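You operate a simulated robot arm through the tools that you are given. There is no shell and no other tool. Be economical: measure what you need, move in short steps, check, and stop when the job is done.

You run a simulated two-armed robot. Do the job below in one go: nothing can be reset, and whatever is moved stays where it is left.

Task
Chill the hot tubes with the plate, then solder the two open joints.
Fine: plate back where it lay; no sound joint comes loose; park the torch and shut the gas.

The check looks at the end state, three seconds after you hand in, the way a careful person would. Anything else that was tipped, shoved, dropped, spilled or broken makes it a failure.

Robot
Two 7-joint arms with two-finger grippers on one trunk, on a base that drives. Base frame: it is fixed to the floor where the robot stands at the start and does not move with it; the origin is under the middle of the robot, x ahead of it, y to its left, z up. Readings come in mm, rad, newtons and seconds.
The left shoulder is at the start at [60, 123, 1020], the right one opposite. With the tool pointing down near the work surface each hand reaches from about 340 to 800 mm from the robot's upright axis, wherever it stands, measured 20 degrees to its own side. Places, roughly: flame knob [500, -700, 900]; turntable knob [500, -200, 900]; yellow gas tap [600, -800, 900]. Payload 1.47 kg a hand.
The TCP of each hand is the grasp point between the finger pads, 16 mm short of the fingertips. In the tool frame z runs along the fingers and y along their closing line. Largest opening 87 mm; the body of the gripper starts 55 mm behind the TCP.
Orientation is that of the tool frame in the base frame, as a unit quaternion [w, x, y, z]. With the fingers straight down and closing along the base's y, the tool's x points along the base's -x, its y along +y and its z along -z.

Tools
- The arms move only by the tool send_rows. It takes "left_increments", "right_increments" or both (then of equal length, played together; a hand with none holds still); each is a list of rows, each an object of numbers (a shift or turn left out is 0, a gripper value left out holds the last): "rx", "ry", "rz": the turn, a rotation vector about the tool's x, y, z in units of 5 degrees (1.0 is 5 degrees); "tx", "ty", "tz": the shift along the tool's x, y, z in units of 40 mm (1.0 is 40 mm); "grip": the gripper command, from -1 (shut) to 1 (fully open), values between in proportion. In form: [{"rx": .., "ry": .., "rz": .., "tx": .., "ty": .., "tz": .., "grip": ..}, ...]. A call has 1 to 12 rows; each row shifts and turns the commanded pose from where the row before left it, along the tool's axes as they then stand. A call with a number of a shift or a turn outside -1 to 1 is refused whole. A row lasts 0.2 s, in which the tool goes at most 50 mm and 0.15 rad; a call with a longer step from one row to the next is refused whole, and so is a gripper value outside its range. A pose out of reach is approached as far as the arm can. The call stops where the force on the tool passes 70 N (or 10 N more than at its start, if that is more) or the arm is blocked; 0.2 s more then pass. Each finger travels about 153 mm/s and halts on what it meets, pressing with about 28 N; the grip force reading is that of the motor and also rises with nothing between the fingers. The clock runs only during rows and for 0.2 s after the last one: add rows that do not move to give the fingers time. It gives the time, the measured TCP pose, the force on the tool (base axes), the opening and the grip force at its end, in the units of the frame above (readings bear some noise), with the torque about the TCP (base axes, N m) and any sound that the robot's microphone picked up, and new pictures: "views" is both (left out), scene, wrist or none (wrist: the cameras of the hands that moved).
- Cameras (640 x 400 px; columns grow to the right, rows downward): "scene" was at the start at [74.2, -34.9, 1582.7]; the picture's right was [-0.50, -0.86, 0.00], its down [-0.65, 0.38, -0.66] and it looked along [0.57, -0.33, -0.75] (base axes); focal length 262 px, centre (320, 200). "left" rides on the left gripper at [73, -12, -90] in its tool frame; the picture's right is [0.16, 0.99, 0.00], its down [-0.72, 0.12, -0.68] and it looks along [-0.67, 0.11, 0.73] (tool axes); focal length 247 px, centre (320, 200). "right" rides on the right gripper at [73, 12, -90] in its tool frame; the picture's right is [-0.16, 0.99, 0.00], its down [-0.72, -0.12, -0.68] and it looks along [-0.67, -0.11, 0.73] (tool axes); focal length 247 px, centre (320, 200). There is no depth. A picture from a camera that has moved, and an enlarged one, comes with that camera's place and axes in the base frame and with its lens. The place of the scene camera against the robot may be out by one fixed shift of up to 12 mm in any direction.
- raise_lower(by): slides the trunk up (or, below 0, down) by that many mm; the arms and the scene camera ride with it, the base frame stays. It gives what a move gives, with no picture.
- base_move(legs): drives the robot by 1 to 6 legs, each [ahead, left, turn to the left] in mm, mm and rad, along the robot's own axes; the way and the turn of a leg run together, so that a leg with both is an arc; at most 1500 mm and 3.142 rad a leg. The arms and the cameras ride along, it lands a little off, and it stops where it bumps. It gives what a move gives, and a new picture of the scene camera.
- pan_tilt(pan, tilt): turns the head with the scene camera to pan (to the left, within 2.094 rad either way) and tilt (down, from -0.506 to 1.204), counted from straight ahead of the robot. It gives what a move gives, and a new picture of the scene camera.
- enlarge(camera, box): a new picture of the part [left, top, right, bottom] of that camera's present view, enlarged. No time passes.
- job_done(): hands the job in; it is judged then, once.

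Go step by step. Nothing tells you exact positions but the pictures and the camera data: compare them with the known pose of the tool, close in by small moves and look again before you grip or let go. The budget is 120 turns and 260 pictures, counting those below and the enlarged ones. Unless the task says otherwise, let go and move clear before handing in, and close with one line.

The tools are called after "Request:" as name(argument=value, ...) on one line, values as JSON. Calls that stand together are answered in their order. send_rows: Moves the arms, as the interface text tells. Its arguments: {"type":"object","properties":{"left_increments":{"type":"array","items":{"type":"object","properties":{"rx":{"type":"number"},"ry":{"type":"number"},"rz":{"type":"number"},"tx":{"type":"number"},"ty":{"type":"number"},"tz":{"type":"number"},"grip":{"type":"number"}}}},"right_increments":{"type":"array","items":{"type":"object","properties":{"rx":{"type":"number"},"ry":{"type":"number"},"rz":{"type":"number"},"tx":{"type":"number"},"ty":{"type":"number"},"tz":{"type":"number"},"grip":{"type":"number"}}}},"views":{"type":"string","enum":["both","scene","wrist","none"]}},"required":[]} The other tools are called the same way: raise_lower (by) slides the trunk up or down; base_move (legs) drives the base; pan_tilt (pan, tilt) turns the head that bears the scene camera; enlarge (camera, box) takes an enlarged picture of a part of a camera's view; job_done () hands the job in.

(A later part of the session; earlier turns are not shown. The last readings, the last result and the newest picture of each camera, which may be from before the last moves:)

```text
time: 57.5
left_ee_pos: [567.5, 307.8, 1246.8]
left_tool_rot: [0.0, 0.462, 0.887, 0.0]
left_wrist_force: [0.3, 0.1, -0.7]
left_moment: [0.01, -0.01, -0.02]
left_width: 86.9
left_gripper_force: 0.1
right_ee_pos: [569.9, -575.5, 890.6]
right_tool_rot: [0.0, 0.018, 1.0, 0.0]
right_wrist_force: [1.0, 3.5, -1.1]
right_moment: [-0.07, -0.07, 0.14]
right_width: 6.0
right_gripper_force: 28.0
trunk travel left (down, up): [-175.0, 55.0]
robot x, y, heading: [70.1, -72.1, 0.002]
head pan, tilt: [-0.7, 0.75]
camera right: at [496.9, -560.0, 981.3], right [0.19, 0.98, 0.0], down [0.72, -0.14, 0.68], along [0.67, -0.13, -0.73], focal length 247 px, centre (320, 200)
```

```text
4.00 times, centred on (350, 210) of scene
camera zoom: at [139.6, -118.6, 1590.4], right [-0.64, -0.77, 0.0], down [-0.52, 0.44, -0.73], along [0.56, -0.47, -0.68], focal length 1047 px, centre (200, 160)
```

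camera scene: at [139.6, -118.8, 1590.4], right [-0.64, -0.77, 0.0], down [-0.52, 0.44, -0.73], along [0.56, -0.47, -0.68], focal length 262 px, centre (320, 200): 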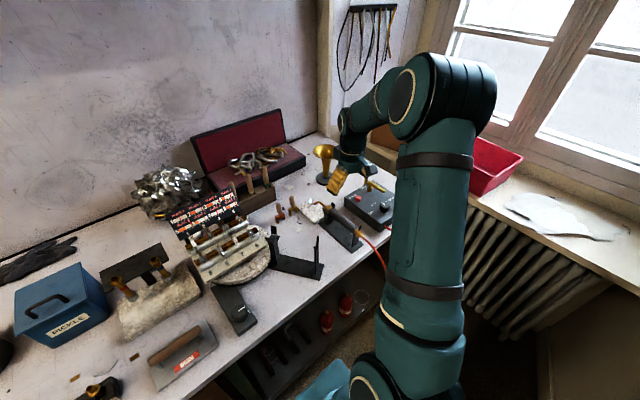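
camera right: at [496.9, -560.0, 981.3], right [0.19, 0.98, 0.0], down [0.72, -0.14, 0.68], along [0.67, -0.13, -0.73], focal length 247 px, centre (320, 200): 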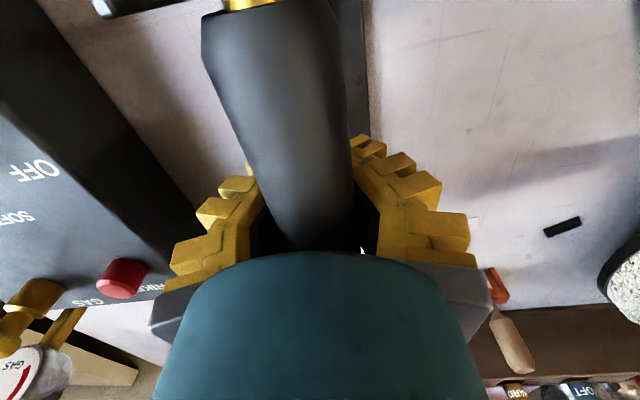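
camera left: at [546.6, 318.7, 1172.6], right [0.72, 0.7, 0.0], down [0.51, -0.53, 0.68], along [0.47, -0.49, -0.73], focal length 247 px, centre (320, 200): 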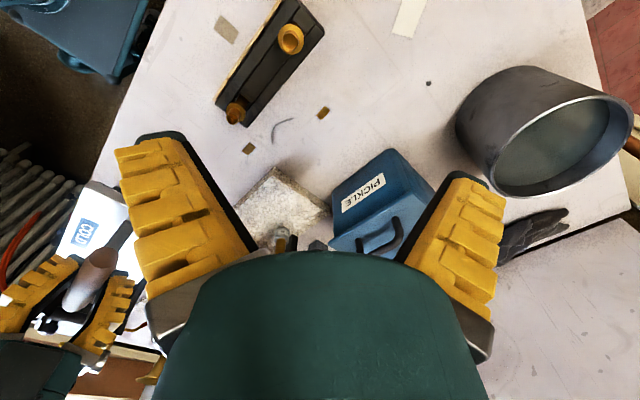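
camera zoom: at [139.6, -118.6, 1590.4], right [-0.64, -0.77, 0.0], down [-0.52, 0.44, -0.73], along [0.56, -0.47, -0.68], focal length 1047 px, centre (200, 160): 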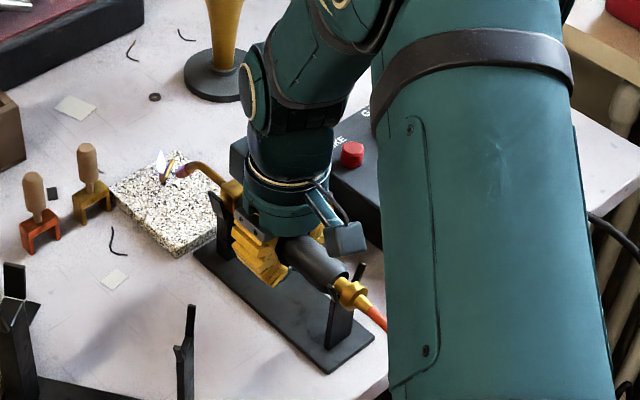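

The torch is in the forks. I open, raise 35 mm, and check before regripping.

Request:
send_rows(right_increments=[{"grip": 0.3}, {"grip": 1}, {"grip": 1}, {"grip": 1}, {"tz": -0.5}, {"tz": -0.4}, {"tz": 0}], views="wrist")

Request:
enlarge(camera="scene", box=[290, 160, 410, 260])

```text
time: 59.1
left_ee_pos: [568.4, 307.4, 1245.2]
left_tool_rot: [0.0, 0.462, 0.887, 0.0]
left_wrist_force: [-0.4, -0.7, -0.5]
left_moment: [-0.04, 0.0, 0.02]
left_width: 86.8
left_gripper_force: 0.2
right_ee_pos: [569.7, -575.8, 928.1]
right_tool_rot: [0.0, 0.018, 1.0, 0.0]
right_wrist_force: [0.0, -0.5, 0.8]
right_moment: [0.02, -0.02, -0.01]
right_width: 86.8
right_gripper_force: 0.0
trunk travel left (down, up): [-175.0, 55.0]
robot x, y, heading: [68.1, -75.2, 0.001]
head pan, tilt: [-0.7, 0.75]
camera right: at [496.4, -560.6, 1018.1], right [0.19, 0.98, 0.0], down [0.72, -0.14, 0.68], along [0.67, -0.13, -0.73], focal length 247 px, centre (320, 200)
```

right: 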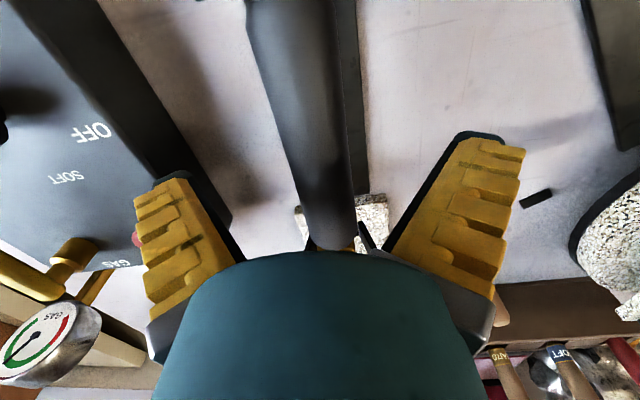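

```text
4.00 times, centred on (350, 210) of scene
camera zoom: at [139.7, -118.8, 1590.4], right [-0.64, -0.76, 0.0], down [-0.52, 0.44, -0.73], along [0.56, -0.47, -0.68], focal length 1047 px, centre (200, 160)
```

zoom: 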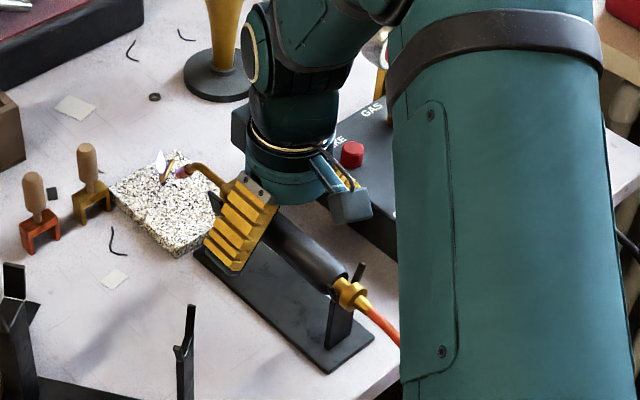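

Torch is back in the forks. I grip at this higher level.

Request:
send_rows(right_increments=[{"tz": 0.1}, {"grip": 0.0}, {"grip": -0.6}, {"grip": -1}, {"grip": -1}, {"grip": -1}], views="wrist")

Request:
enlarge(camera="scene", box=[290, 160, 410, 260])

```text
time: 60.5
left_ee_pos: [567.3, 308.3, 1246.7]
left_tool_rot: [0.001, 0.462, 0.887, -0.002]
left_wrist_force: [0.6, 0.4, 0.0]
left_moment: [-0.04, 0.0, -0.01]
left_width: 86.9
left_gripper_force: 0.1
right_ee_pos: [569.8, -574.7, 924.8]
right_tool_rot: [0.001, 0.017, 1.0, -0.001]
right_wrist_force: [0.5, -2.3, 11.9]
right_moment: [-0.08, 0.03, 0.3]
right_width: 24.8
right_gripper_force: 28.1
trunk travel left (down, up): [-175.0, 55.0]
robot x, y, heading: [69.2, -72.3, -0.003]
head pan, tilt: [-0.7, 0.75]
camera right: at [496.3, -560.3, 1014.6], right [0.19, 0.98, 0.0], down [0.72, -0.14, 0.68], along [0.67, -0.13, -0.73], focal length 247 px, centre (320, 200)
```

right: 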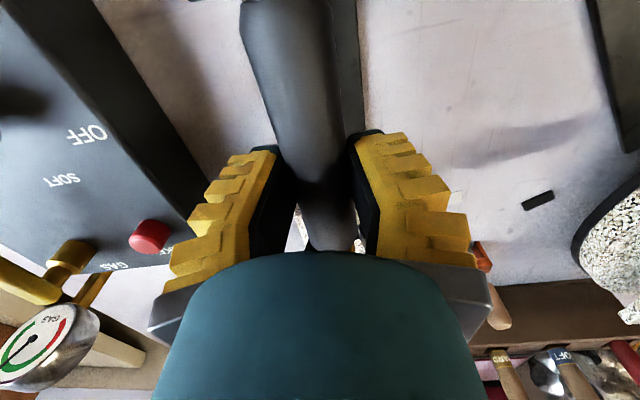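

```text
4.00 times, centred on (350, 210) of scene
camera zoom: at [138.8, -118.1, 1590.5], right [-0.64, -0.77, 0.0], down [-0.52, 0.44, -0.73], along [0.56, -0.47, -0.68], focal length 1047 px, centre (200, 160)
```

zoom: 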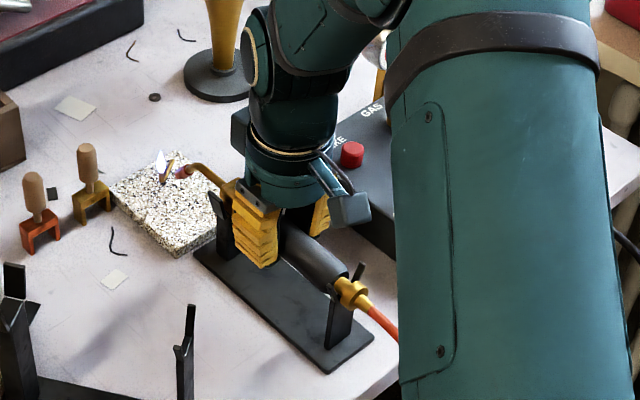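

The grip is slightly above the handle's centre (it presses the torch down). I open a little, lower 7 mm and regrip.

Request:
send_rows(right_increments=[{"grip": 0.0}, {"grip": 0.0}, {"tz": 0.17, "grip": 0.0}, {"grip": -0.4}, {"grip": -0.7}, {"grip": -1}, {"grip": -1}], views="none")

Request:
enlarge(camera="scene", box=[290, 160, 410, 260])

```text
time: 62.1
left_ee_pos: [568.9, 307.4, 1245.7]
left_tool_rot: [0.0, 0.462, 0.887, 0.0]
left_wrist_force: [-0.5, -0.3, -0.1]
left_moment: [0.01, -0.01, 0.0]
left_width: 87.2
left_gripper_force: 0.1
right_ee_pos: [569.1, -576.0, 916.4]
right_tool_rot: [0.0, 0.018, 1.0, 0.0]
right_wrist_force: [-0.9, 1.0, -0.3]
right_moment: [0.0, 0.05, 0.1]
right_width: 25.9
right_gripper_force: 28.3
trunk travel left (down, up): [-175.0, 55.0]
robot x, y, heading: [68.6, -69.8, -0.005]
head pan, tilt: [-0.7, 0.75]
```

```text
4.00 times, centred on (350, 210) of scene
camera zoom: at [139.6, -118.7, 1590.4], right [-0.64, -0.77, 0.0], down [-0.52, 0.44, -0.73], along [0.56, -0.47, -0.68], focal length 1047 px, centre (200, 160)
```

zoom: 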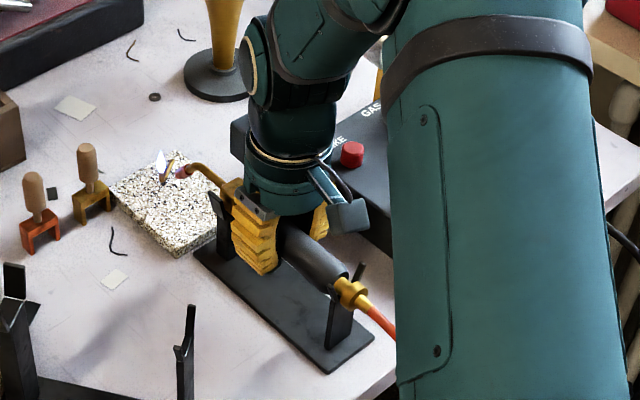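

The grip is now centred (26 mm, no side force). I look closely at the nozzle and flame and at the second stand before lifting.

Request:
enlarge(camera="scene", box=[315, 190, 355, 220])

Request:
enlarge(camera="scene", box=[170, 195, 330, 310])

```text
13.33 times, centred on (335, 205) of scene
camera zoom: at [139.6, -118.7, 1590.4], right [-0.64, -0.77, 0.0], down [-0.52, 0.44, -0.73], along [0.56, -0.47, -0.68], focal length 3489 px, centre (120, 133)
```

zoom: 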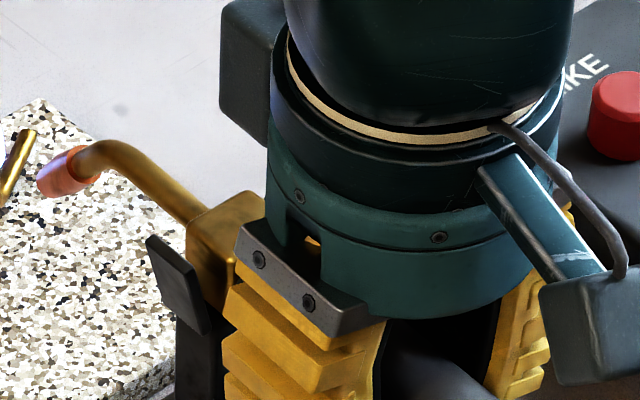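

```text
3.48 times, centred on (250, 252) of scene
camera zoom: at [139.6, -118.7, 1590.4], right [-0.64, -0.77, 0.0], down [-0.52, 0.44, -0.73], along [0.56, -0.47, -0.68], focal length 910 px, centre (564, 17)
```

zoom: 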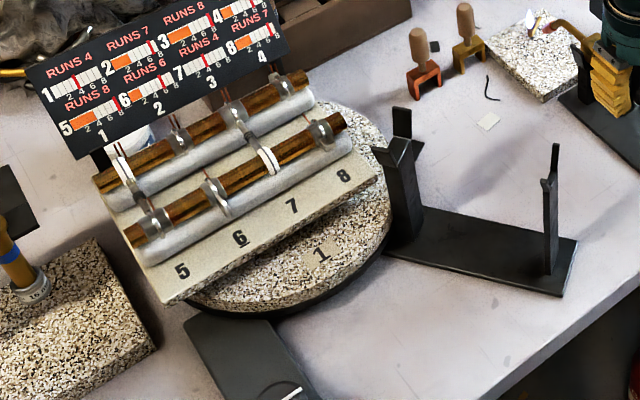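

Request:
enlarge(camera="scene", box=[322, 190, 346, 206])

Request:
enlarge(camera="right", box=[0, 60, 200, 380])

```text
16.00 times, centred on (334, 198) of scene
camera zoom: at [139.6, -118.7, 1590.4], right [-0.64, -0.77, 0.0], down [-0.52, 0.44, -0.73], along [0.56, -0.47, -0.68], focal length 4187 px, centre (96, 232)
```

zoom: 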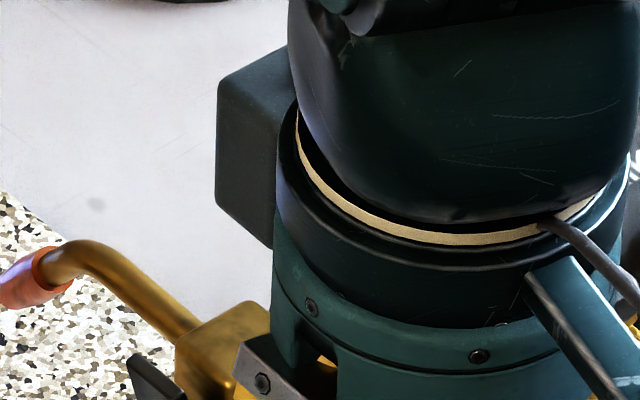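

```text
1.25 times, centred on (100, 220) of right
camera zoom: at [496.9, -560.2, 1006.1], right [0.19, 0.98, 0.0], down [0.72, -0.14, 0.68], along [0.67, -0.13, -0.73], focal length 309 px, centre (595, 175)
```

zoom: 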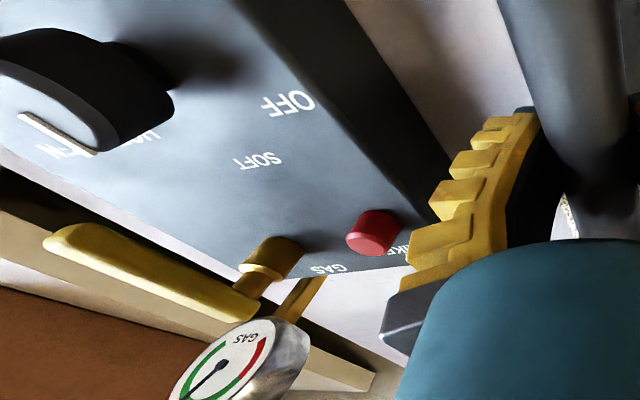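

Request:
enlarge(camera="scene", box=[299, 192, 327, 210])

```text
16.00 times, centred on (313, 201) of scene
camera zoom: at [139.6, -118.7, 1590.4], right [-0.64, -0.77, 0.0], down [-0.52, 0.44, -0.73], along [0.56, -0.47, -0.68], focal length 4187 px, centre (432, 184)
```

zoom: 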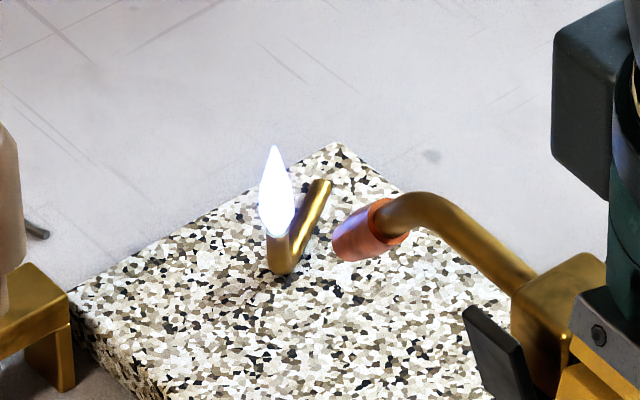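

Only a pilot flame burns at the brick; the torch's copper tip shows no flame while parked. I lift the torch a bit and look.

Request:
send_rows(right_increments=[{"tz": -0.3}, {"tz": -0.5}, {"tz": -0.7}, {"tz": 0}], views="scene")

Request:
enlarge(camera="scene", box=[280, 150, 400, 240])

```text
time: 63.1
left_ee_pos: [569.2, 306.8, 1245.1]
left_tool_rot: [-0.001, 0.462, 0.887, 0.0]
left_wrist_force: [0.2, -0.6, -0.7]
left_moment: [0.0, -0.01, -0.02]
left_width: 87.0
left_gripper_force: 0.1
right_ee_pos: [569.5, -577.1, 976.3]
right_tool_rot: [0.0, 0.017, 1.0, 0.0]
right_wrist_force: [0.6, 0.2, -2.0]
right_moment: [0.01, 0.02, 0.0]
right_width: 25.9
right_gripper_force: 27.7
trunk travel left (down, up): [-175.0, 55.0]
robot x, y, heading: [72.7, -74.1, -0.002]
head pan, tilt: [-0.7, 0.75]
camera scene: at [140.2, -119.3, 1590.3], right [-0.64, -0.76, 0.0], down [-0.52, 0.44, -0.73], along [0.56, -0.47, -0.68], focal length 262 px, centre (320, 200)
```

scene: 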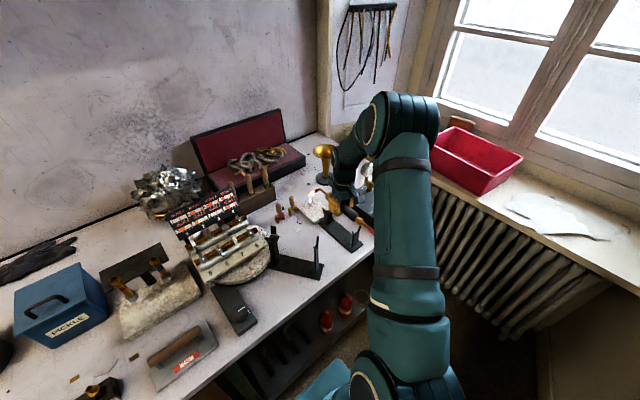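

```text
4.44 times, centred on (340, 195) of scene
camera zoom: at [140.2, -119.3, 1590.3], right [-0.64, -0.76, 0.0], down [-0.52, 0.44, -0.73], along [0.56, -0.47, -0.68], focal length 1163 px, centre (231, 222)
```

zoom: 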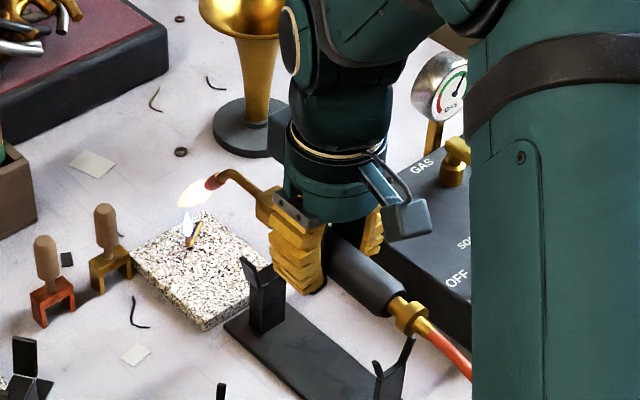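

Lifted, the torch burns: its flame shoots forward and about 50° down. The second stand's line runs at 45° toward joint 7, so I carry the torch high, turn it 45° to the left and hold it above that stand.

Request:
send_rows(right_increments=[{"tz": -1}, {"tz": -1}, {"tz": -1}, {"tz": -0.75}, {"ty": 0.8}, {"ty": 0.9}, {"ty": 0.9}, {"ty": 0.9}, {"ty": 0.9}, {"ty": 0.9}], views="none")

Request:
send_rows(right_increments=[{"rz": -1}, {"rz": -1}, {"rz": -1}, {"rz": -1}, {"rz": -1}, {"rz": -1}, {"rz": -1}, {"rz": -1}, {"rz": -1}, {"rz": -0.4}], views="none")

Request:
pan_tilt(pan=-0.4, tilt=0.75)

Request:
enlarge(camera="scene", box=[240, 150, 440, 275])

```text
time: 65.3
left_ee_pos: [568.4, 309.8, 1245.1]
left_tool_rot: [0.0, 0.462, 0.887, 0.001]
left_wrist_force: [-0.4, 0.1, -0.1]
left_moment: [0.0, -0.01, -0.01]
left_width: 87.1
left_gripper_force: 0.1
right_ee_pos: [577.1, -360.5, 1126.5]
right_tool_rot: [-0.001, 0.018, 1.0, 0.0]
right_wrist_force: [-0.3, -0.1, -2.6]
right_moment: [0.0, -0.03, -0.02]
right_width: 25.7
right_gripper_force: 28.3
trunk travel left (down, up): [-175.0, 55.0]
robot x, y, heading: [70.2, -67.1, 0.001]
head pan, tilt: [-0.7, 0.75]
```

```text
time: 67.5
left_ee_pos: [567.8, 308.0, 1245.8]
left_tool_rot: [0.0, 0.462, 0.887, 0.0]
left_wrist_force: [-0.6, 0.7, 1.0]
left_moment: [0.0, -0.02, 0.0]
left_width: 87.3
left_gripper_force: 0.1
right_ee_pos: [578.0, -362.6, 1126.3]
right_tool_rot: [-0.001, -0.383, 0.924, -0.001]
right_wrist_force: [-0.3, -0.3, -2.7]
right_moment: [0.01, 0.0, -0.03]
right_width: 26.0
right_gripper_force: 28.0
trunk travel left (down, up): [-175.0, 55.0]
robot x, y, heading: [70.9, -74.5, 0.001]
head pan, tilt: [-0.7, 0.75]
```

```text
time: 68.3
left_ee_pos: [567.9, 307.1, 1245.3]
left_tool_rot: [0.0, 0.461, 0.887, 0.0]
left_wrist_force: [-0.1, 0.1, -0.3]
left_moment: [0.01, 0.0, -0.01]
left_width: 87.1
left_gripper_force: 0.1
right_ee_pos: [578.2, -362.8, 1127.1]
right_tool_rot: [0.0, -0.383, 0.924, 0.0]
right_wrist_force: [-0.3, -0.3, -3.5]
right_moment: [-0.01, -0.01, -0.01]
right_width: 26.1
right_gripper_force: 28.2
trunk travel left (down, up): [-175.0, 55.0]
robot x, y, heading: [66.9, -71.2, 0.004]
head pan, tilt: [-0.4, 0.75]
camera scene: at [152.7, -97.8, 1590.4], right [-0.39, -0.92, 0.0], down [-0.63, 0.27, -0.73], along [0.67, -0.28, -0.68], focal length 262 px, centre (320, 200)
```

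scene: 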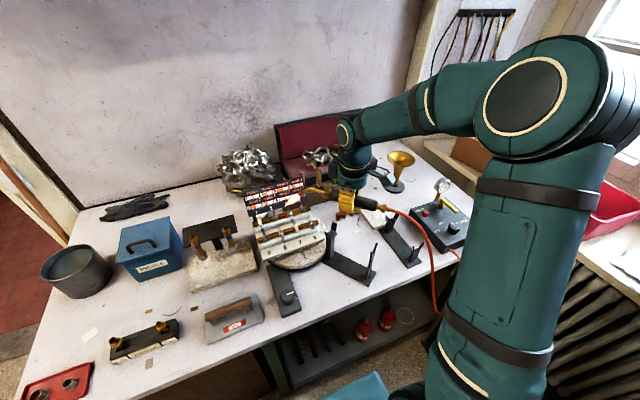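

```text
3.20 times, centred on (340, 212) of scene
camera zoom: at [152.7, -97.8, 1590.4], right [-0.39, -0.92, 0.0], down [-0.63, 0.27, -0.73], along [0.67, -0.28, -0.68], focal length 837 px, centre (256, 160)
```

zoom: 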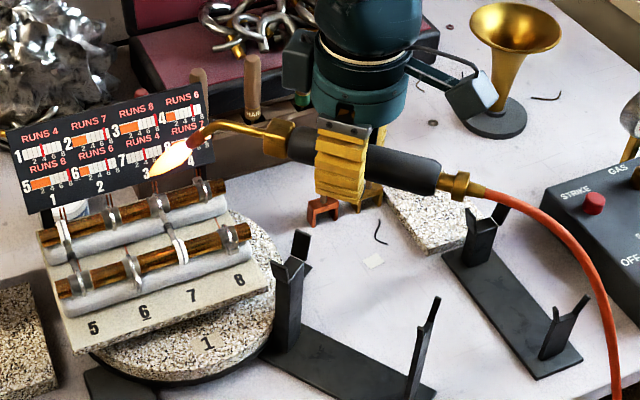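

The flame reaches 55 mm forward and 70 mm down from the tip. I shift a little and lower to just above working height for a check.

Request:
send_rows(right_increments=[{"tx": 0.2, "ty": 0.13}, {"tz": 0.8}, {"tz": 0.5}, {"tz": 0}], views="none")

Request:
enlarge(camera="scene", box=[240, 170, 400, 270])

```text
time: 69.3
left_ee_pos: [568.3, 307.2, 1245.1]
left_tool_rot: [0.0, 0.462, 0.887, -0.001]
left_wrist_force: [-0.2, -0.6, -0.4]
left_moment: [0.0, 0.01, -0.02]
left_width: 86.8
left_gripper_force: 0.0
right_ee_pos: [568.5, -364.6, 1075.2]
right_tool_rot: [-0.001, -0.383, 0.924, -0.001]
right_wrist_force: [0.6, -1.3, -1.8]
right_moment: [-0.02, 0.0, 0.0]
right_width: 25.8
right_gripper_force: 27.7
trunk travel left (down, up): [-175.0, 55.0]
robot x, y, heading: [72.2, -69.3, -0.001]
head pan, tilt: [-0.4, 0.75]
```

```text
4.00 times, centred on (320, 220) of scene
camera zoom: at [152.7, -97.7, 1590.4], right [-0.39, -0.92, 0.0], down [-0.63, 0.27, -0.73], along [0.67, -0.28, -0.68], focal length 1047 px, centre (320, 120)
```

zoom: 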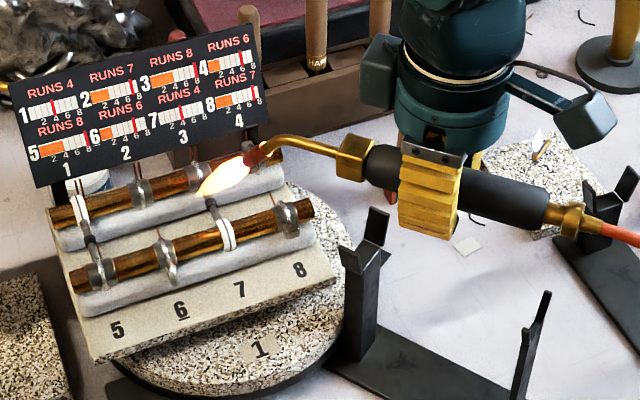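

Aim agrees with my calculation. I lower 35 mm and watch the gauges.

Request:
send_rows(right_increments=[{"tz": 0.87}], views="none")

Request:
enlarge(camera="scene", box=[240, 170, 400, 270])

```text
time: 69.7
left_ee_pos: [569.0, 307.1, 1245.2]
left_tool_rot: [0.0, 0.462, 0.887, 0.0]
left_wrist_force: [-0.4, 0.0, 0.0]
left_moment: [0.05, 0.01, 0.01]
left_width: 86.9
left_gripper_force: 0.0
right_ee_pos: [569.3, -365.4, 1037.8]
right_tool_rot: [0.0, -0.382, 0.924, 0.001]
right_wrist_force: [-0.3, 0.1, -1.6]
right_moment: [-0.02, 0.04, -0.02]
right_width: 26.0
right_gripper_force: 27.8
trunk travel left (down, up): [-175.0, 55.0]
robot x, y, heading: [73.8, -71.8, -0.001]
head pan, tilt: [-0.4, 0.75]
```

```text
4.00 times, centred on (320, 220) of scene
camera zoom: at [154.2, -98.2, 1590.3], right [-0.39, -0.92, 0.0], down [-0.63, 0.27, -0.73], along [0.67, -0.28, -0.68], focal length 1047 px, centre (320, 120)
```

zoom: 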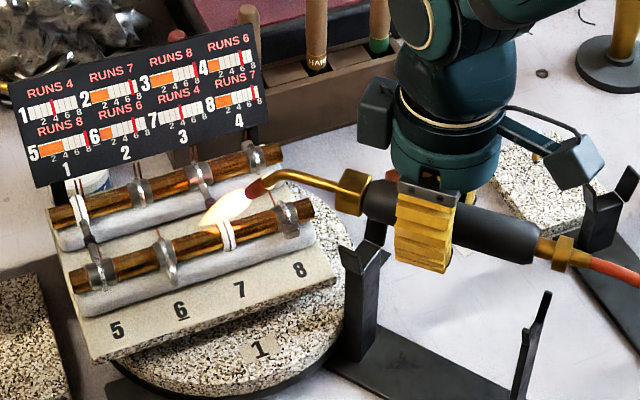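

Flame just above ring 7; no heating yet. I lower 12 mm more.

Request:
send_rows(right_increments=[{"tz": 0.3}], views="none")

Request:
enlarge(camera="scene", box=[240, 170, 400, 270])

```text
time: 70.1
left_ee_pos: [569.5, 306.1, 1245.8]
left_tool_rot: [-0.001, 0.462, 0.887, 0.0]
left_wrist_force: [0.6, 0.8, -0.1]
left_moment: [0.05, 0.0, 0.0]
left_width: 86.9
left_gripper_force: 0.0
right_ee_pos: [568.9, -364.8, 1027.3]
right_tool_rot: [0.0, -0.383, 0.924, 0.001]
right_wrist_force: [0.4, -0.4, -2.7]
right_moment: [-0.02, 0.02, 0.0]
right_width: 25.8
right_gripper_force: 28.1
trunk travel left (down, up): [-175.0, 55.0]
robot x, y, heading: [71.2, -69.1, 0.003]
head pan, tilt: [-0.4, 0.75]
```

```text
4.00 times, centred on (320, 220) of scene
camera zoom: at [153.7, -98.0, 1590.3], right [-0.39, -0.92, 0.0], down [-0.63, 0.27, -0.73], along [0.67, -0.28, -0.68], focal length 1047 px, centre (320, 120)
```

zoom: 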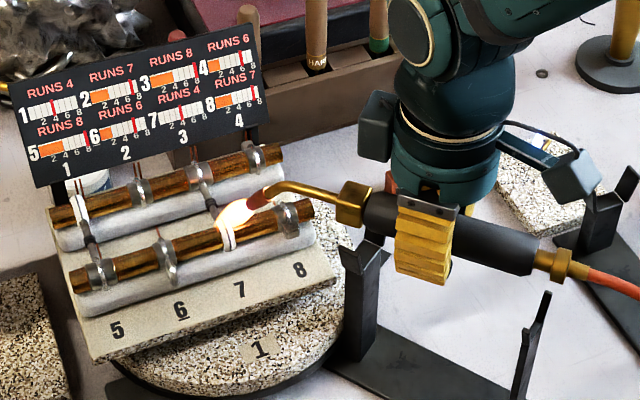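

The flame meets ring 7. I hold briefly and read the gauges.

Request:
send_rows(right_increments=[{"tz": 0}, {"tz": 0}], views="none")

Request:
enlarge(camera="scene", box=[240, 176, 312, 246])

```text
time: 70.7
left_ee_pos: [567.9, 307.6, 1245.3]
left_tool_rot: [0.0, 0.462, 0.887, 0.001]
left_wrist_force: [0.3, -0.9, -0.1]
left_moment: [0.0, -0.02, -0.02]
left_width: 87.1
left_gripper_force: 0.0
right_ee_pos: [567.3, -363.7, 1028.7]
right_tool_rot: [0.0, -0.383, 0.924, 0.0]
right_wrist_force: [-0.3, 0.0, -2.4]
right_moment: [0.0, 0.02, 0.01]
right_width: 26.0
right_gripper_force: 28.5
trunk travel left (down, up): [-175.0, 55.0]
robot x, y, heading: [71.6, -70.9, -0.001]
head pan, tilt: [-0.4, 0.75]
```

```text
5.71 times, centred on (276, 211) of scene
camera zoom: at [152.5, -97.7, 1590.4], right [-0.39, -0.92, 0.0], down [-0.63, 0.27, -0.73], along [0.67, -0.28, -0.68], focal length 1495 px, centre (571, 137)
```

zoom: 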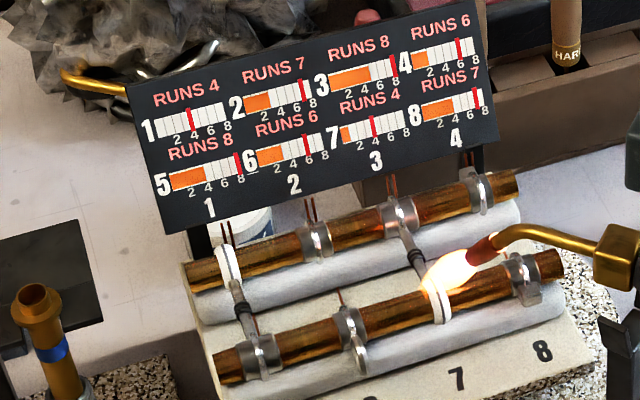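

Joint 7 starts to rise (about 1). I continue in short exposures.

Request:
send_rows(right_increments=[{"tz": 0}, {"tz": 0}, {"tz": 0}], views="none")

Request:
enlarge(camera="scene", box=[248, 174, 300, 206])

```text
time: 71.5
left_ee_pos: [569.2, 308.5, 1246.2]
left_tool_rot: [0.001, 0.461, 0.887, -0.001]
left_wrist_force: [0.1, 0.0, 0.0]
left_moment: [0.02, 0.02, 0.02]
left_width: 87.0
left_gripper_force: 0.0
right_ee_pos: [568.2, -364.5, 1026.7]
right_tool_rot: [0.0, -0.382, 0.924, 0.0]
right_wrist_force: [1.1, 0.1, -3.0]
right_moment: [-0.02, -0.01, 0.02]
right_width: 26.2
right_gripper_force: 28.5
trunk travel left (down, up): [-175.0, 55.0]
robot x, y, heading: [68.3, -67.2, 0.002]
head pan, tilt: [-0.4, 0.75]
```

```text
12.31 times, centred on (274, 190) of scene
camera zoom: at [152.7, -97.7, 1590.4], right [-0.39, -0.92, 0.0], down [-0.63, 0.27, -0.73], along [0.67, -0.28, -0.68], focal length 3221 px, centre (886, 323)
```

zoom: 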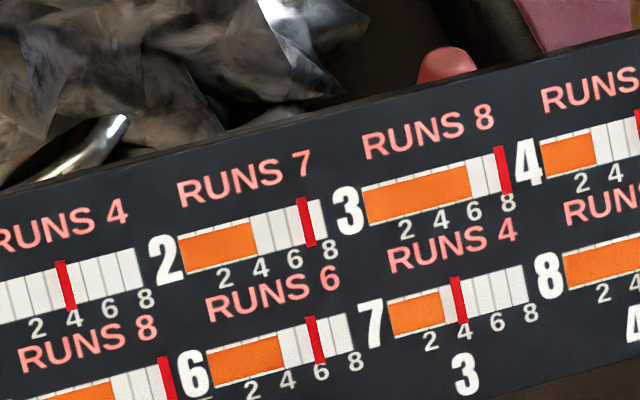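

Joint 7 is at 3 of 4, joint 3 at 6 of 8, joint 6 at 4 of 6. One more very short exposure.

Request:
send_rows(right_increments=[{"tz": 0}], views="none")

Request:
enlarge(camera="scene", box=[245, 174, 305, 210])

```text
time: 71.9
left_ee_pos: [568.7, 307.8, 1246.9]
left_tool_rot: [0.0, 0.461, 0.887, 0.0]
left_wrist_force: [0.2, 0.4, 0.0]
left_moment: [0.02, 0.03, 0.02]
left_width: 87.2
left_gripper_force: 0.1
right_ee_pos: [568.0, -365.0, 1028.0]
right_tool_rot: [0.0, -0.383, 0.924, 0.0]
right_wrist_force: [-0.5, -0.6, -2.5]
right_moment: [0.0, -0.04, -0.02]
right_width: 25.9
right_gripper_force: 28.2
trunk travel left (down, up): [-175.0, 55.0]
robot x, y, heading: [73.9, -68.9, 0.001]
head pan, tilt: [-0.4, 0.75]
```

```text
10.67 times, centred on (275, 192) of scene
camera zoom: at [152.7, -97.7, 1590.4], right [-0.39, -0.92, 0.0], down [-0.63, 0.27, -0.73], along [0.67, -0.28, -0.68], focal length 2791 px, centre (800, 285)
```

zoom: 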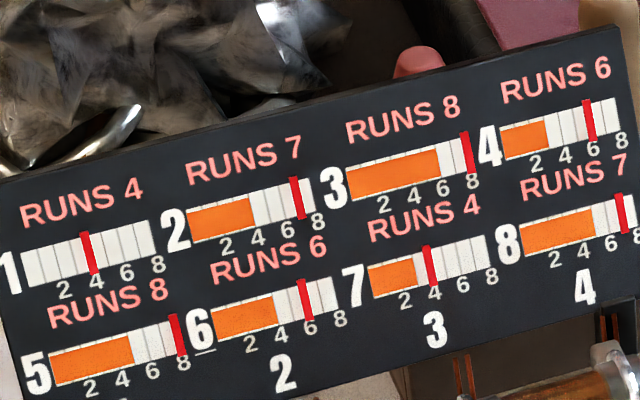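

Joint 7 at 3, its neighbours still 2 below their marks. Another short exposure.

Request:
send_rows(right_increments=[{"tz": 0}], views="none")

Request:
enlarge(camera="scene", box=[245, 174, 305, 210])

```text
time: 72.3
left_ee_pos: [567.5, 307.6, 1246.1]
left_tool_rot: [0.0, 0.462, 0.887, 0.0]
left_wrist_force: [-0.6, -0.6, 0.1]
left_moment: [-0.03, -0.02, 0.0]
left_width: 86.9
left_gripper_force: 0.0
right_ee_pos: [568.9, -364.6, 1028.5]
right_tool_rot: [-0.001, -0.383, 0.924, 0.0]
right_wrist_force: [-0.2, 0.2, -2.1]
right_moment: [0.0, -0.01, 0.01]
right_width: 26.1
right_gripper_force: 27.7
trunk travel left (down, up): [-175.0, 55.0]
robot x, y, heading: [67.4, -75.0, -0.0]
head pan, tilt: [-0.4, 0.75]
```

```text
10.67 times, centred on (275, 192) of scene
camera zoom: at [152.7, -97.7, 1590.4], right [-0.39, -0.92, 0.0], down [-0.63, 0.27, -0.73], along [0.67, -0.28, -0.68], focal length 2791 px, centre (800, 285)
```

zoom: 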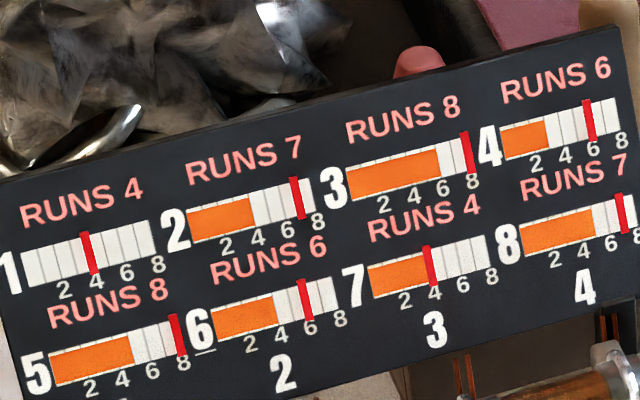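

Joint 7's bar has reached its mark. I look at the ring itself.

Request:
enlarge(camera="scene", box=[262, 205, 312, 240])

```text
11.43 times, centred on (287, 222) of scene
camera zoom: at [152.7, -97.7, 1590.4], right [-0.39, -0.92, 0.0], down [-0.63, 0.27, -0.73], along [0.67, -0.28, -0.68], focal length 2991 px, centre (697, -57)
```

zoom: 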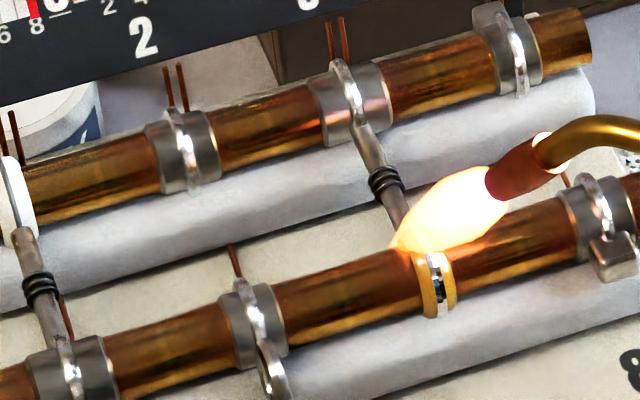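

Request:
enlarge(camera="scene", box=[288, 217, 304, 234])

Request:
enlarge(camera="scene", box=[285, 150, 345, 195])

```text
16.00 times, centred on (296, 226) of scene
camera zoom: at [152.7, -97.7, 1590.4], right [-0.39, -0.92, 0.0], down [-0.63, 0.27, -0.73], along [0.67, -0.28, -0.68], focal length 4187 px, centre (704, -208)
```

zoom: 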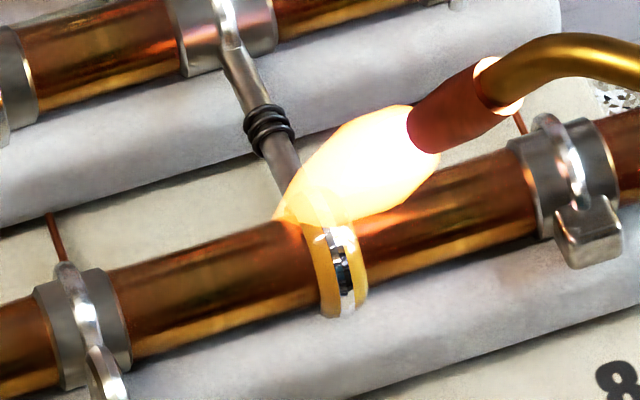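

```text
8.89 times, centred on (315, 172) of scene
camera zoom: at [152.7, -97.7, 1590.4], right [-0.39, -0.92, 0.0], down [-0.63, 0.27, -0.73], along [0.67, -0.28, -0.68], focal length 2326 px, centre (364, 444)
```

zoom: 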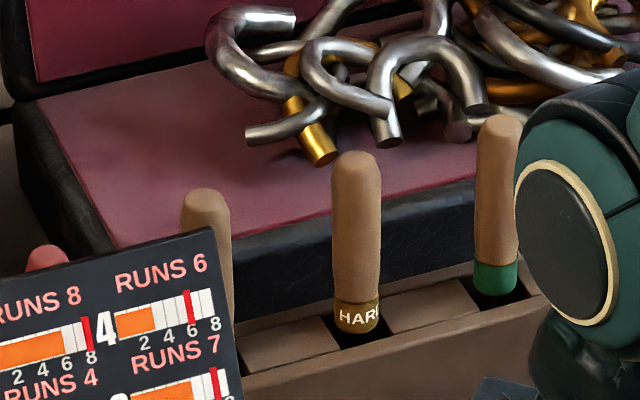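

The flux has turned and silver solder is starting to fill the gap at ring 7. One more short exposure, then I look at the ring and gauges again.

Request:
send_rows(right_increments=[{"tz": 0}], views="none")

Request:
enlarge(camera="scene", box=[288, 217, 304, 234])

Request:
enlarge(camera="scene", box=[245, 174, 305, 210])

```text
time: 72.7
left_ee_pos: [567.7, 306.5, 1246.1]
left_tool_rot: [-0.001, 0.462, 0.887, 0.0]
left_wrist_force: [-0.7, 0.2, 0.6]
left_moment: [-0.02, -0.02, 0.02]
left_width: 87.1
left_gripper_force: 0.1
right_ee_pos: [568.6, -364.5, 1027.3]
right_tool_rot: [0.0, -0.382, 0.924, 0.0]
right_wrist_force: [-0.1, 1.3, -2.0]
right_moment: [0.02, 0.01, 0.04]
right_width: 25.9
right_gripper_force: 27.8
trunk travel left (down, up): [-175.0, 55.0]
robot x, y, heading: [67.6, -68.5, -0.001]
head pan, tilt: [-0.4, 0.75]
```

```text
16.00 times, centred on (296, 226) of scene
camera zoom: at [152.7, -97.7, 1590.4], right [-0.39, -0.92, 0.0], down [-0.63, 0.27, -0.73], along [0.67, -0.28, -0.68], focal length 4187 px, centre (704, -208)
```

zoom: 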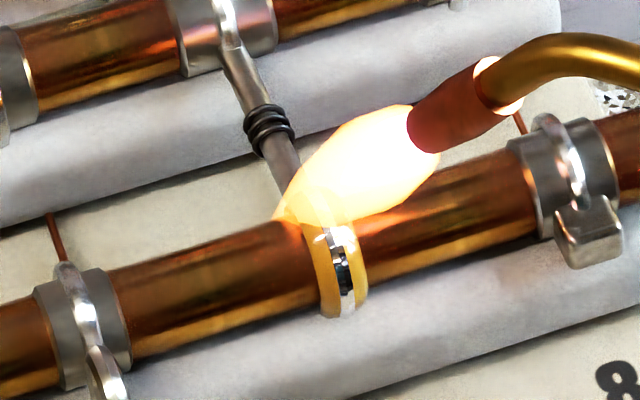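

```text
10.67 times, centred on (275, 192) of scene
camera zoom: at [152.7, -97.7, 1590.4], right [-0.39, -0.92, 0.0], down [-0.63, 0.27, -0.73], along [0.67, -0.28, -0.68], focal length 2791 px, centre (800, 285)
```

zoom: 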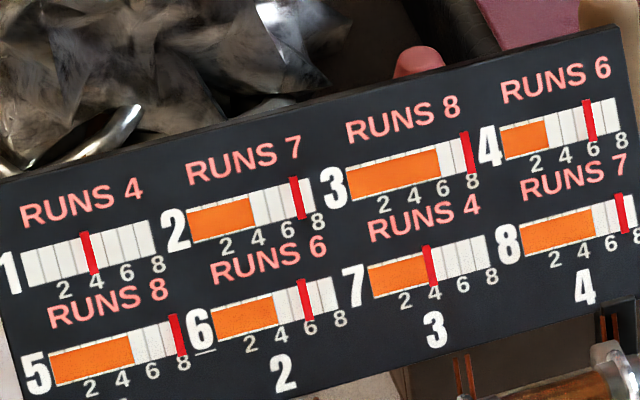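

The ring now looks filled with bright metal between golden flux edges. I lift the torch away and inspect it without the flame.

Request:
send_rows(right_increments=[{"tz": -1}, {"tz": -1}, {"tz": -1}], views="none")

Request:
enlarge(camera="scene", box=[258, 203, 308, 240])

Request:
enlarge(camera="scene", box=[288, 217, 304, 234])

Request:
enlarge(camera="scene", box=[240, 174, 310, 214])

```text
time: 73.5
left_ee_pos: [568.0, 306.3, 1246.9]
left_tool_rot: [0.0, 0.463, 0.887, 0.001]
left_wrist_force: [-0.5, 0.0, -0.2]
left_moment: [-0.03, 0.0, 0.01]
left_width: 87.2
left_gripper_force: 0.1
right_ee_pos: [568.5, -365.2, 1147.5]
right_tool_rot: [-0.001, -0.384, 0.923, 0.001]
right_wrist_force: [-1.1, 0.4, -2.9]
right_moment: [0.02, -0.02, 0.02]
right_width: 26.0
right_gripper_force: 28.0
trunk travel left (down, up): [-175.0, 55.0]
robot x, y, heading: [68.1, -69.9, -0.002]
head pan, tilt: [-0.4, 0.75]
```

```text
10.81 times, centred on (283, 222) of scene
camera zoom: at [151.8, -97.4, 1590.5], right [-0.39, -0.92, 0.0], down [-0.63, 0.27, -0.73], along [0.67, -0.28, -0.68], focal length 2829 px, centre (720, -32)
```

zoom: 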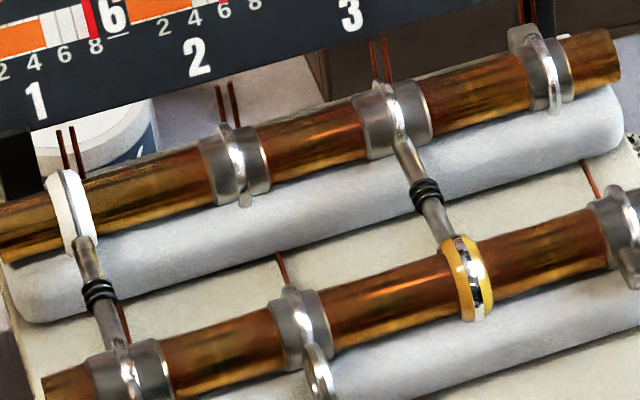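

```text
16.00 times, centred on (296, 226) of scene
camera zoom: at [151.8, -97.4, 1590.5], right [-0.39, -0.92, 0.0], down [-0.63, 0.27, -0.73], along [0.67, -0.28, -0.68], focal length 4187 px, centre (704, -208)
```

zoom: 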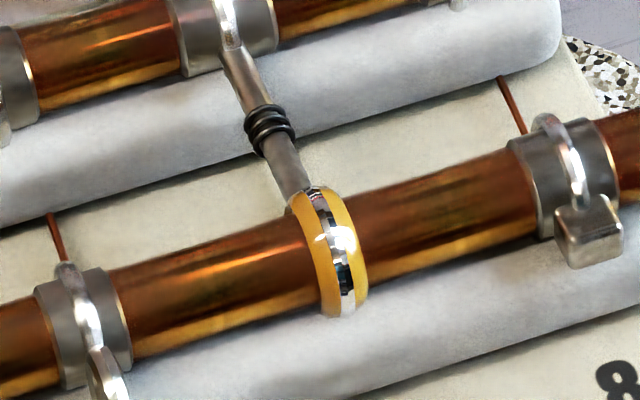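

```text
9.14 times, centred on (275, 194) of scene
camera zoom: at [151.8, -97.4, 1590.5], right [-0.39, -0.92, 0.0], down [-0.63, 0.27, -0.73], along [0.67, -0.28, -0.68], focal length 2392 px, centre (731, 255)
```

zoom: 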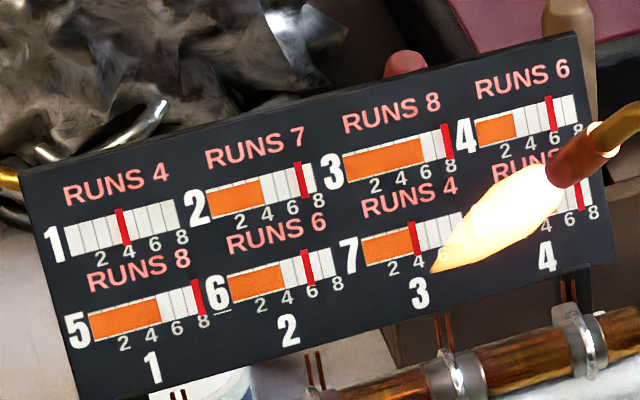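

Joint 7 is soldered (bright ring), all sound joints are still below their marks. Joint 1 lies about [69, 101] mm from joint 7, so I shift the torch by that amount up high, then lower partway.

Request:
send_rows(right_increments=[{"tx": -0.8, "ty": 0.14}, {"tx": -0.8, "ty": 0.14}, {"tx": -0.8, "ty": 0.14}, {"tx": -0.6, "ty": 0.14}, {"tz": 0.8}, {"tz": 0.8}, {"tz": 0}], views="scene")

Request:
enlarge(camera="scene", box=[230, 170, 390, 270])

```text
time: 75.1
left_ee_pos: [568.2, 307.1, 1246.1]
left_tool_rot: [0.0, 0.461, 0.887, 0.0]
left_wrist_force: [0.1, 0.5, 0.4]
left_moment: [0.02, -0.01, 0.03]
left_width: 87.1
left_gripper_force: 0.0
right_ee_pos: [636.5, -266.7, 1084.0]
right_tool_rot: [0.001, -0.383, 0.924, 0.0]
right_wrist_force: [0.1, -0.6, -2.8]
right_moment: [0.0, 0.02, -0.02]
right_width: 26.1
right_gripper_force: 28.2
trunk travel left (down, up): [-175.0, 55.0]
robot x, y, heading: [69.0, -73.0, 0.003]
head pan, tilt: [-0.4, 0.75]
camera scene: at [152.2, -97.8, 1590.5], right [-0.39, -0.92, 0.0], down [-0.63, 0.27, -0.73], along [0.67, -0.28, -0.68], focal length 262 px, centre (320, 200)
```

scene: 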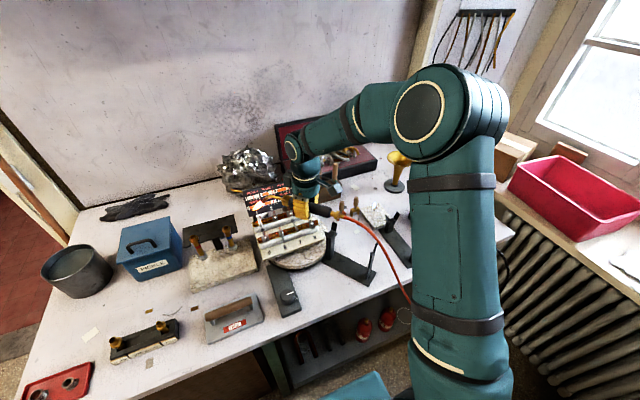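

```text
4.00 times, centred on (310, 220) of scene
camera zoom: at [152.2, -97.8, 1590.5], right [-0.39, -0.92, 0.0], down [-0.63, 0.27, -0.73], along [0.67, -0.28, -0.68], focal length 1047 px, centre (360, 120)
```

zoom: 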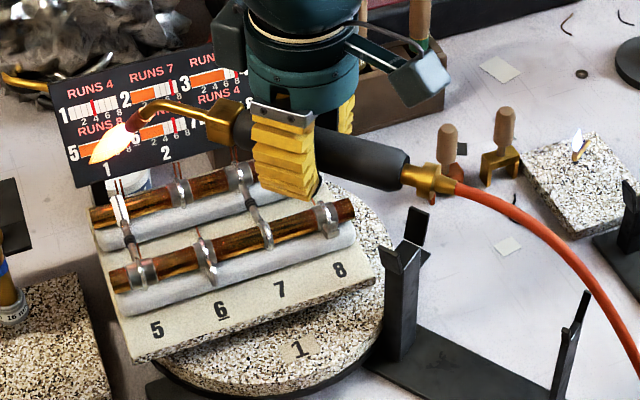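

Aim is as planned. I lower to the same working height as before (z≈1028).

Request:
send_rows(right_increments=[{"tz": 0.8}, {"tz": 0.3}], views="none")

Request:
enlarge(camera="scene", box=[230, 170, 330, 250])

```text
time: 75.7
left_ee_pos: [567.1, 307.8, 1245.5]
left_tool_rot: [0.0, 0.461, 0.887, 0.0]
left_wrist_force: [-0.2, -0.8, 0.0]
left_moment: [0.0, -0.03, -0.01]
left_width: 86.8
left_gripper_force: 0.0
right_ee_pos: [637.2, -264.3, 1040.2]
right_tool_rot: [0.0, -0.382, 0.924, 0.0]
right_wrist_force: [0.0, 0.8, -2.7]
right_moment: [-0.01, 0.01, 0.01]
right_width: 26.3
right_gripper_force: 28.2
trunk travel left (down, up): [-175.0, 55.0]
robot x, y, heading: [70.9, -68.4, 0.002]
head pan, tilt: [-0.4, 0.75]
```

```text
5.00 times, centred on (280, 210) of scene
camera zoom: at [152.5, -97.7, 1590.4], right [-0.39, -0.92, 0.0], down [-0.63, 0.27, -0.73], along [0.67, -0.28, -0.68], focal length 1308 px, centre (520, 150)
```

zoom: 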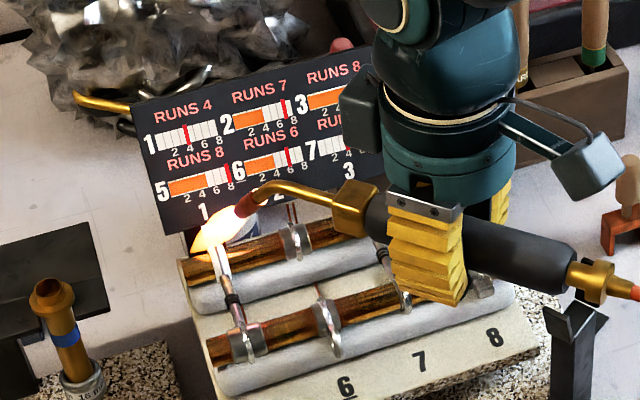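

Flame is just above ring 1. I lower 7 mm and read the gauges.

Request:
send_rows(right_increments=[{"tz": 0.18}], views="none")

Request:
enlarge(camera="scene", box=[230, 170, 310, 240])

```text
time: 76.1
left_ee_pos: [568.7, 308.1, 1246.8]
left_tool_rot: [-0.001, 0.462, 0.887, 0.0]
left_wrist_force: [0.2, 0.0, 0.5]
left_moment: [0.05, 0.01, 0.0]
left_width: 86.9
left_gripper_force: 0.0
right_ee_pos: [637.4, -264.7, 1033.3]
right_tool_rot: [0.0, -0.383, 0.924, 0.0]
right_wrist_force: [0.1, 0.4, -2.4]
right_moment: [-0.03, -0.04, -0.02]
right_width: 26.1
right_gripper_force: 27.5
trunk travel left (down, up): [-175.0, 55.0]
robot x, y, heading: [68.8, -68.7, 0.001]
head pan, tilt: [-0.4, 0.75]
```

```text
5.71 times, centred on (270, 205) of scene
camera zoom: at [153.0, -97.7, 1590.4], right [-0.39, -0.92, 0.0], down [-0.63, 0.27, -0.73], along [0.67, -0.28, -0.68], focal length 1495 px, centre (606, 171)
```

zoom: 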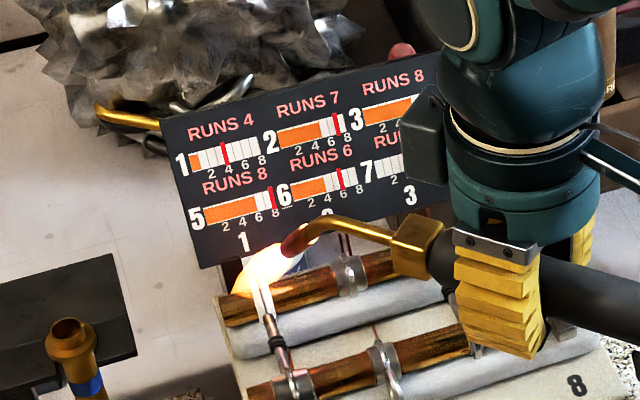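

Joint 1 is rising (1). Continue in short exposures.

Request:
send_rows(right_increments=[{"tz": 0}], views="none")

Request:
enlarge(camera="scene", box=[244, 180, 294, 216])

```text
time: 76.5
left_ee_pos: [569.0, 307.0, 1245.5]
left_tool_rot: [0.0, 0.462, 0.887, 0.0]
left_wrist_force: [-0.1, -0.2, -0.3]
left_moment: [-0.01, 0.0, 0.0]
left_width: 87.3
left_gripper_force: 0.1
right_ee_pos: [637.8, -264.4, 1033.6]
right_tool_rot: [0.0, -0.383, 0.924, 0.001]
right_wrist_force: [0.1, 0.1, -3.0]
right_moment: [-0.02, 0.01, 0.02]
right_width: 26.0
right_gripper_force: 27.6
trunk travel left (down, up): [-175.0, 55.0]
robot x, y, heading: [68.1, -69.4, -0.004]
head pan, tilt: [-0.4, 0.75]
```

```text
11.11 times, centred on (269, 198) of scene
camera zoom: at [152.8, -97.7, 1590.4], right [-0.39, -0.92, 0.0], down [-0.63, 0.27, -0.73], along [0.67, -0.28, -0.68], focal length 2908 px, centre (887, 222)
```

zoom: 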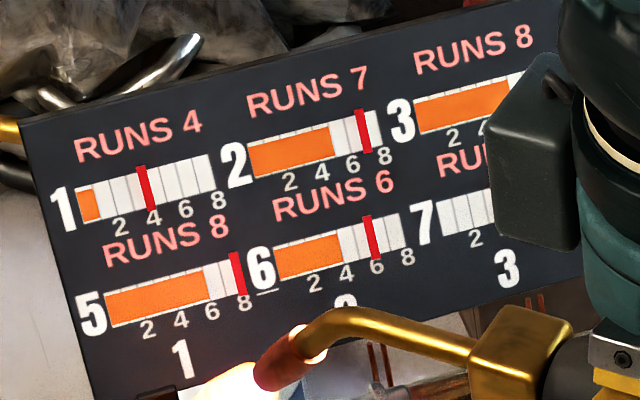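

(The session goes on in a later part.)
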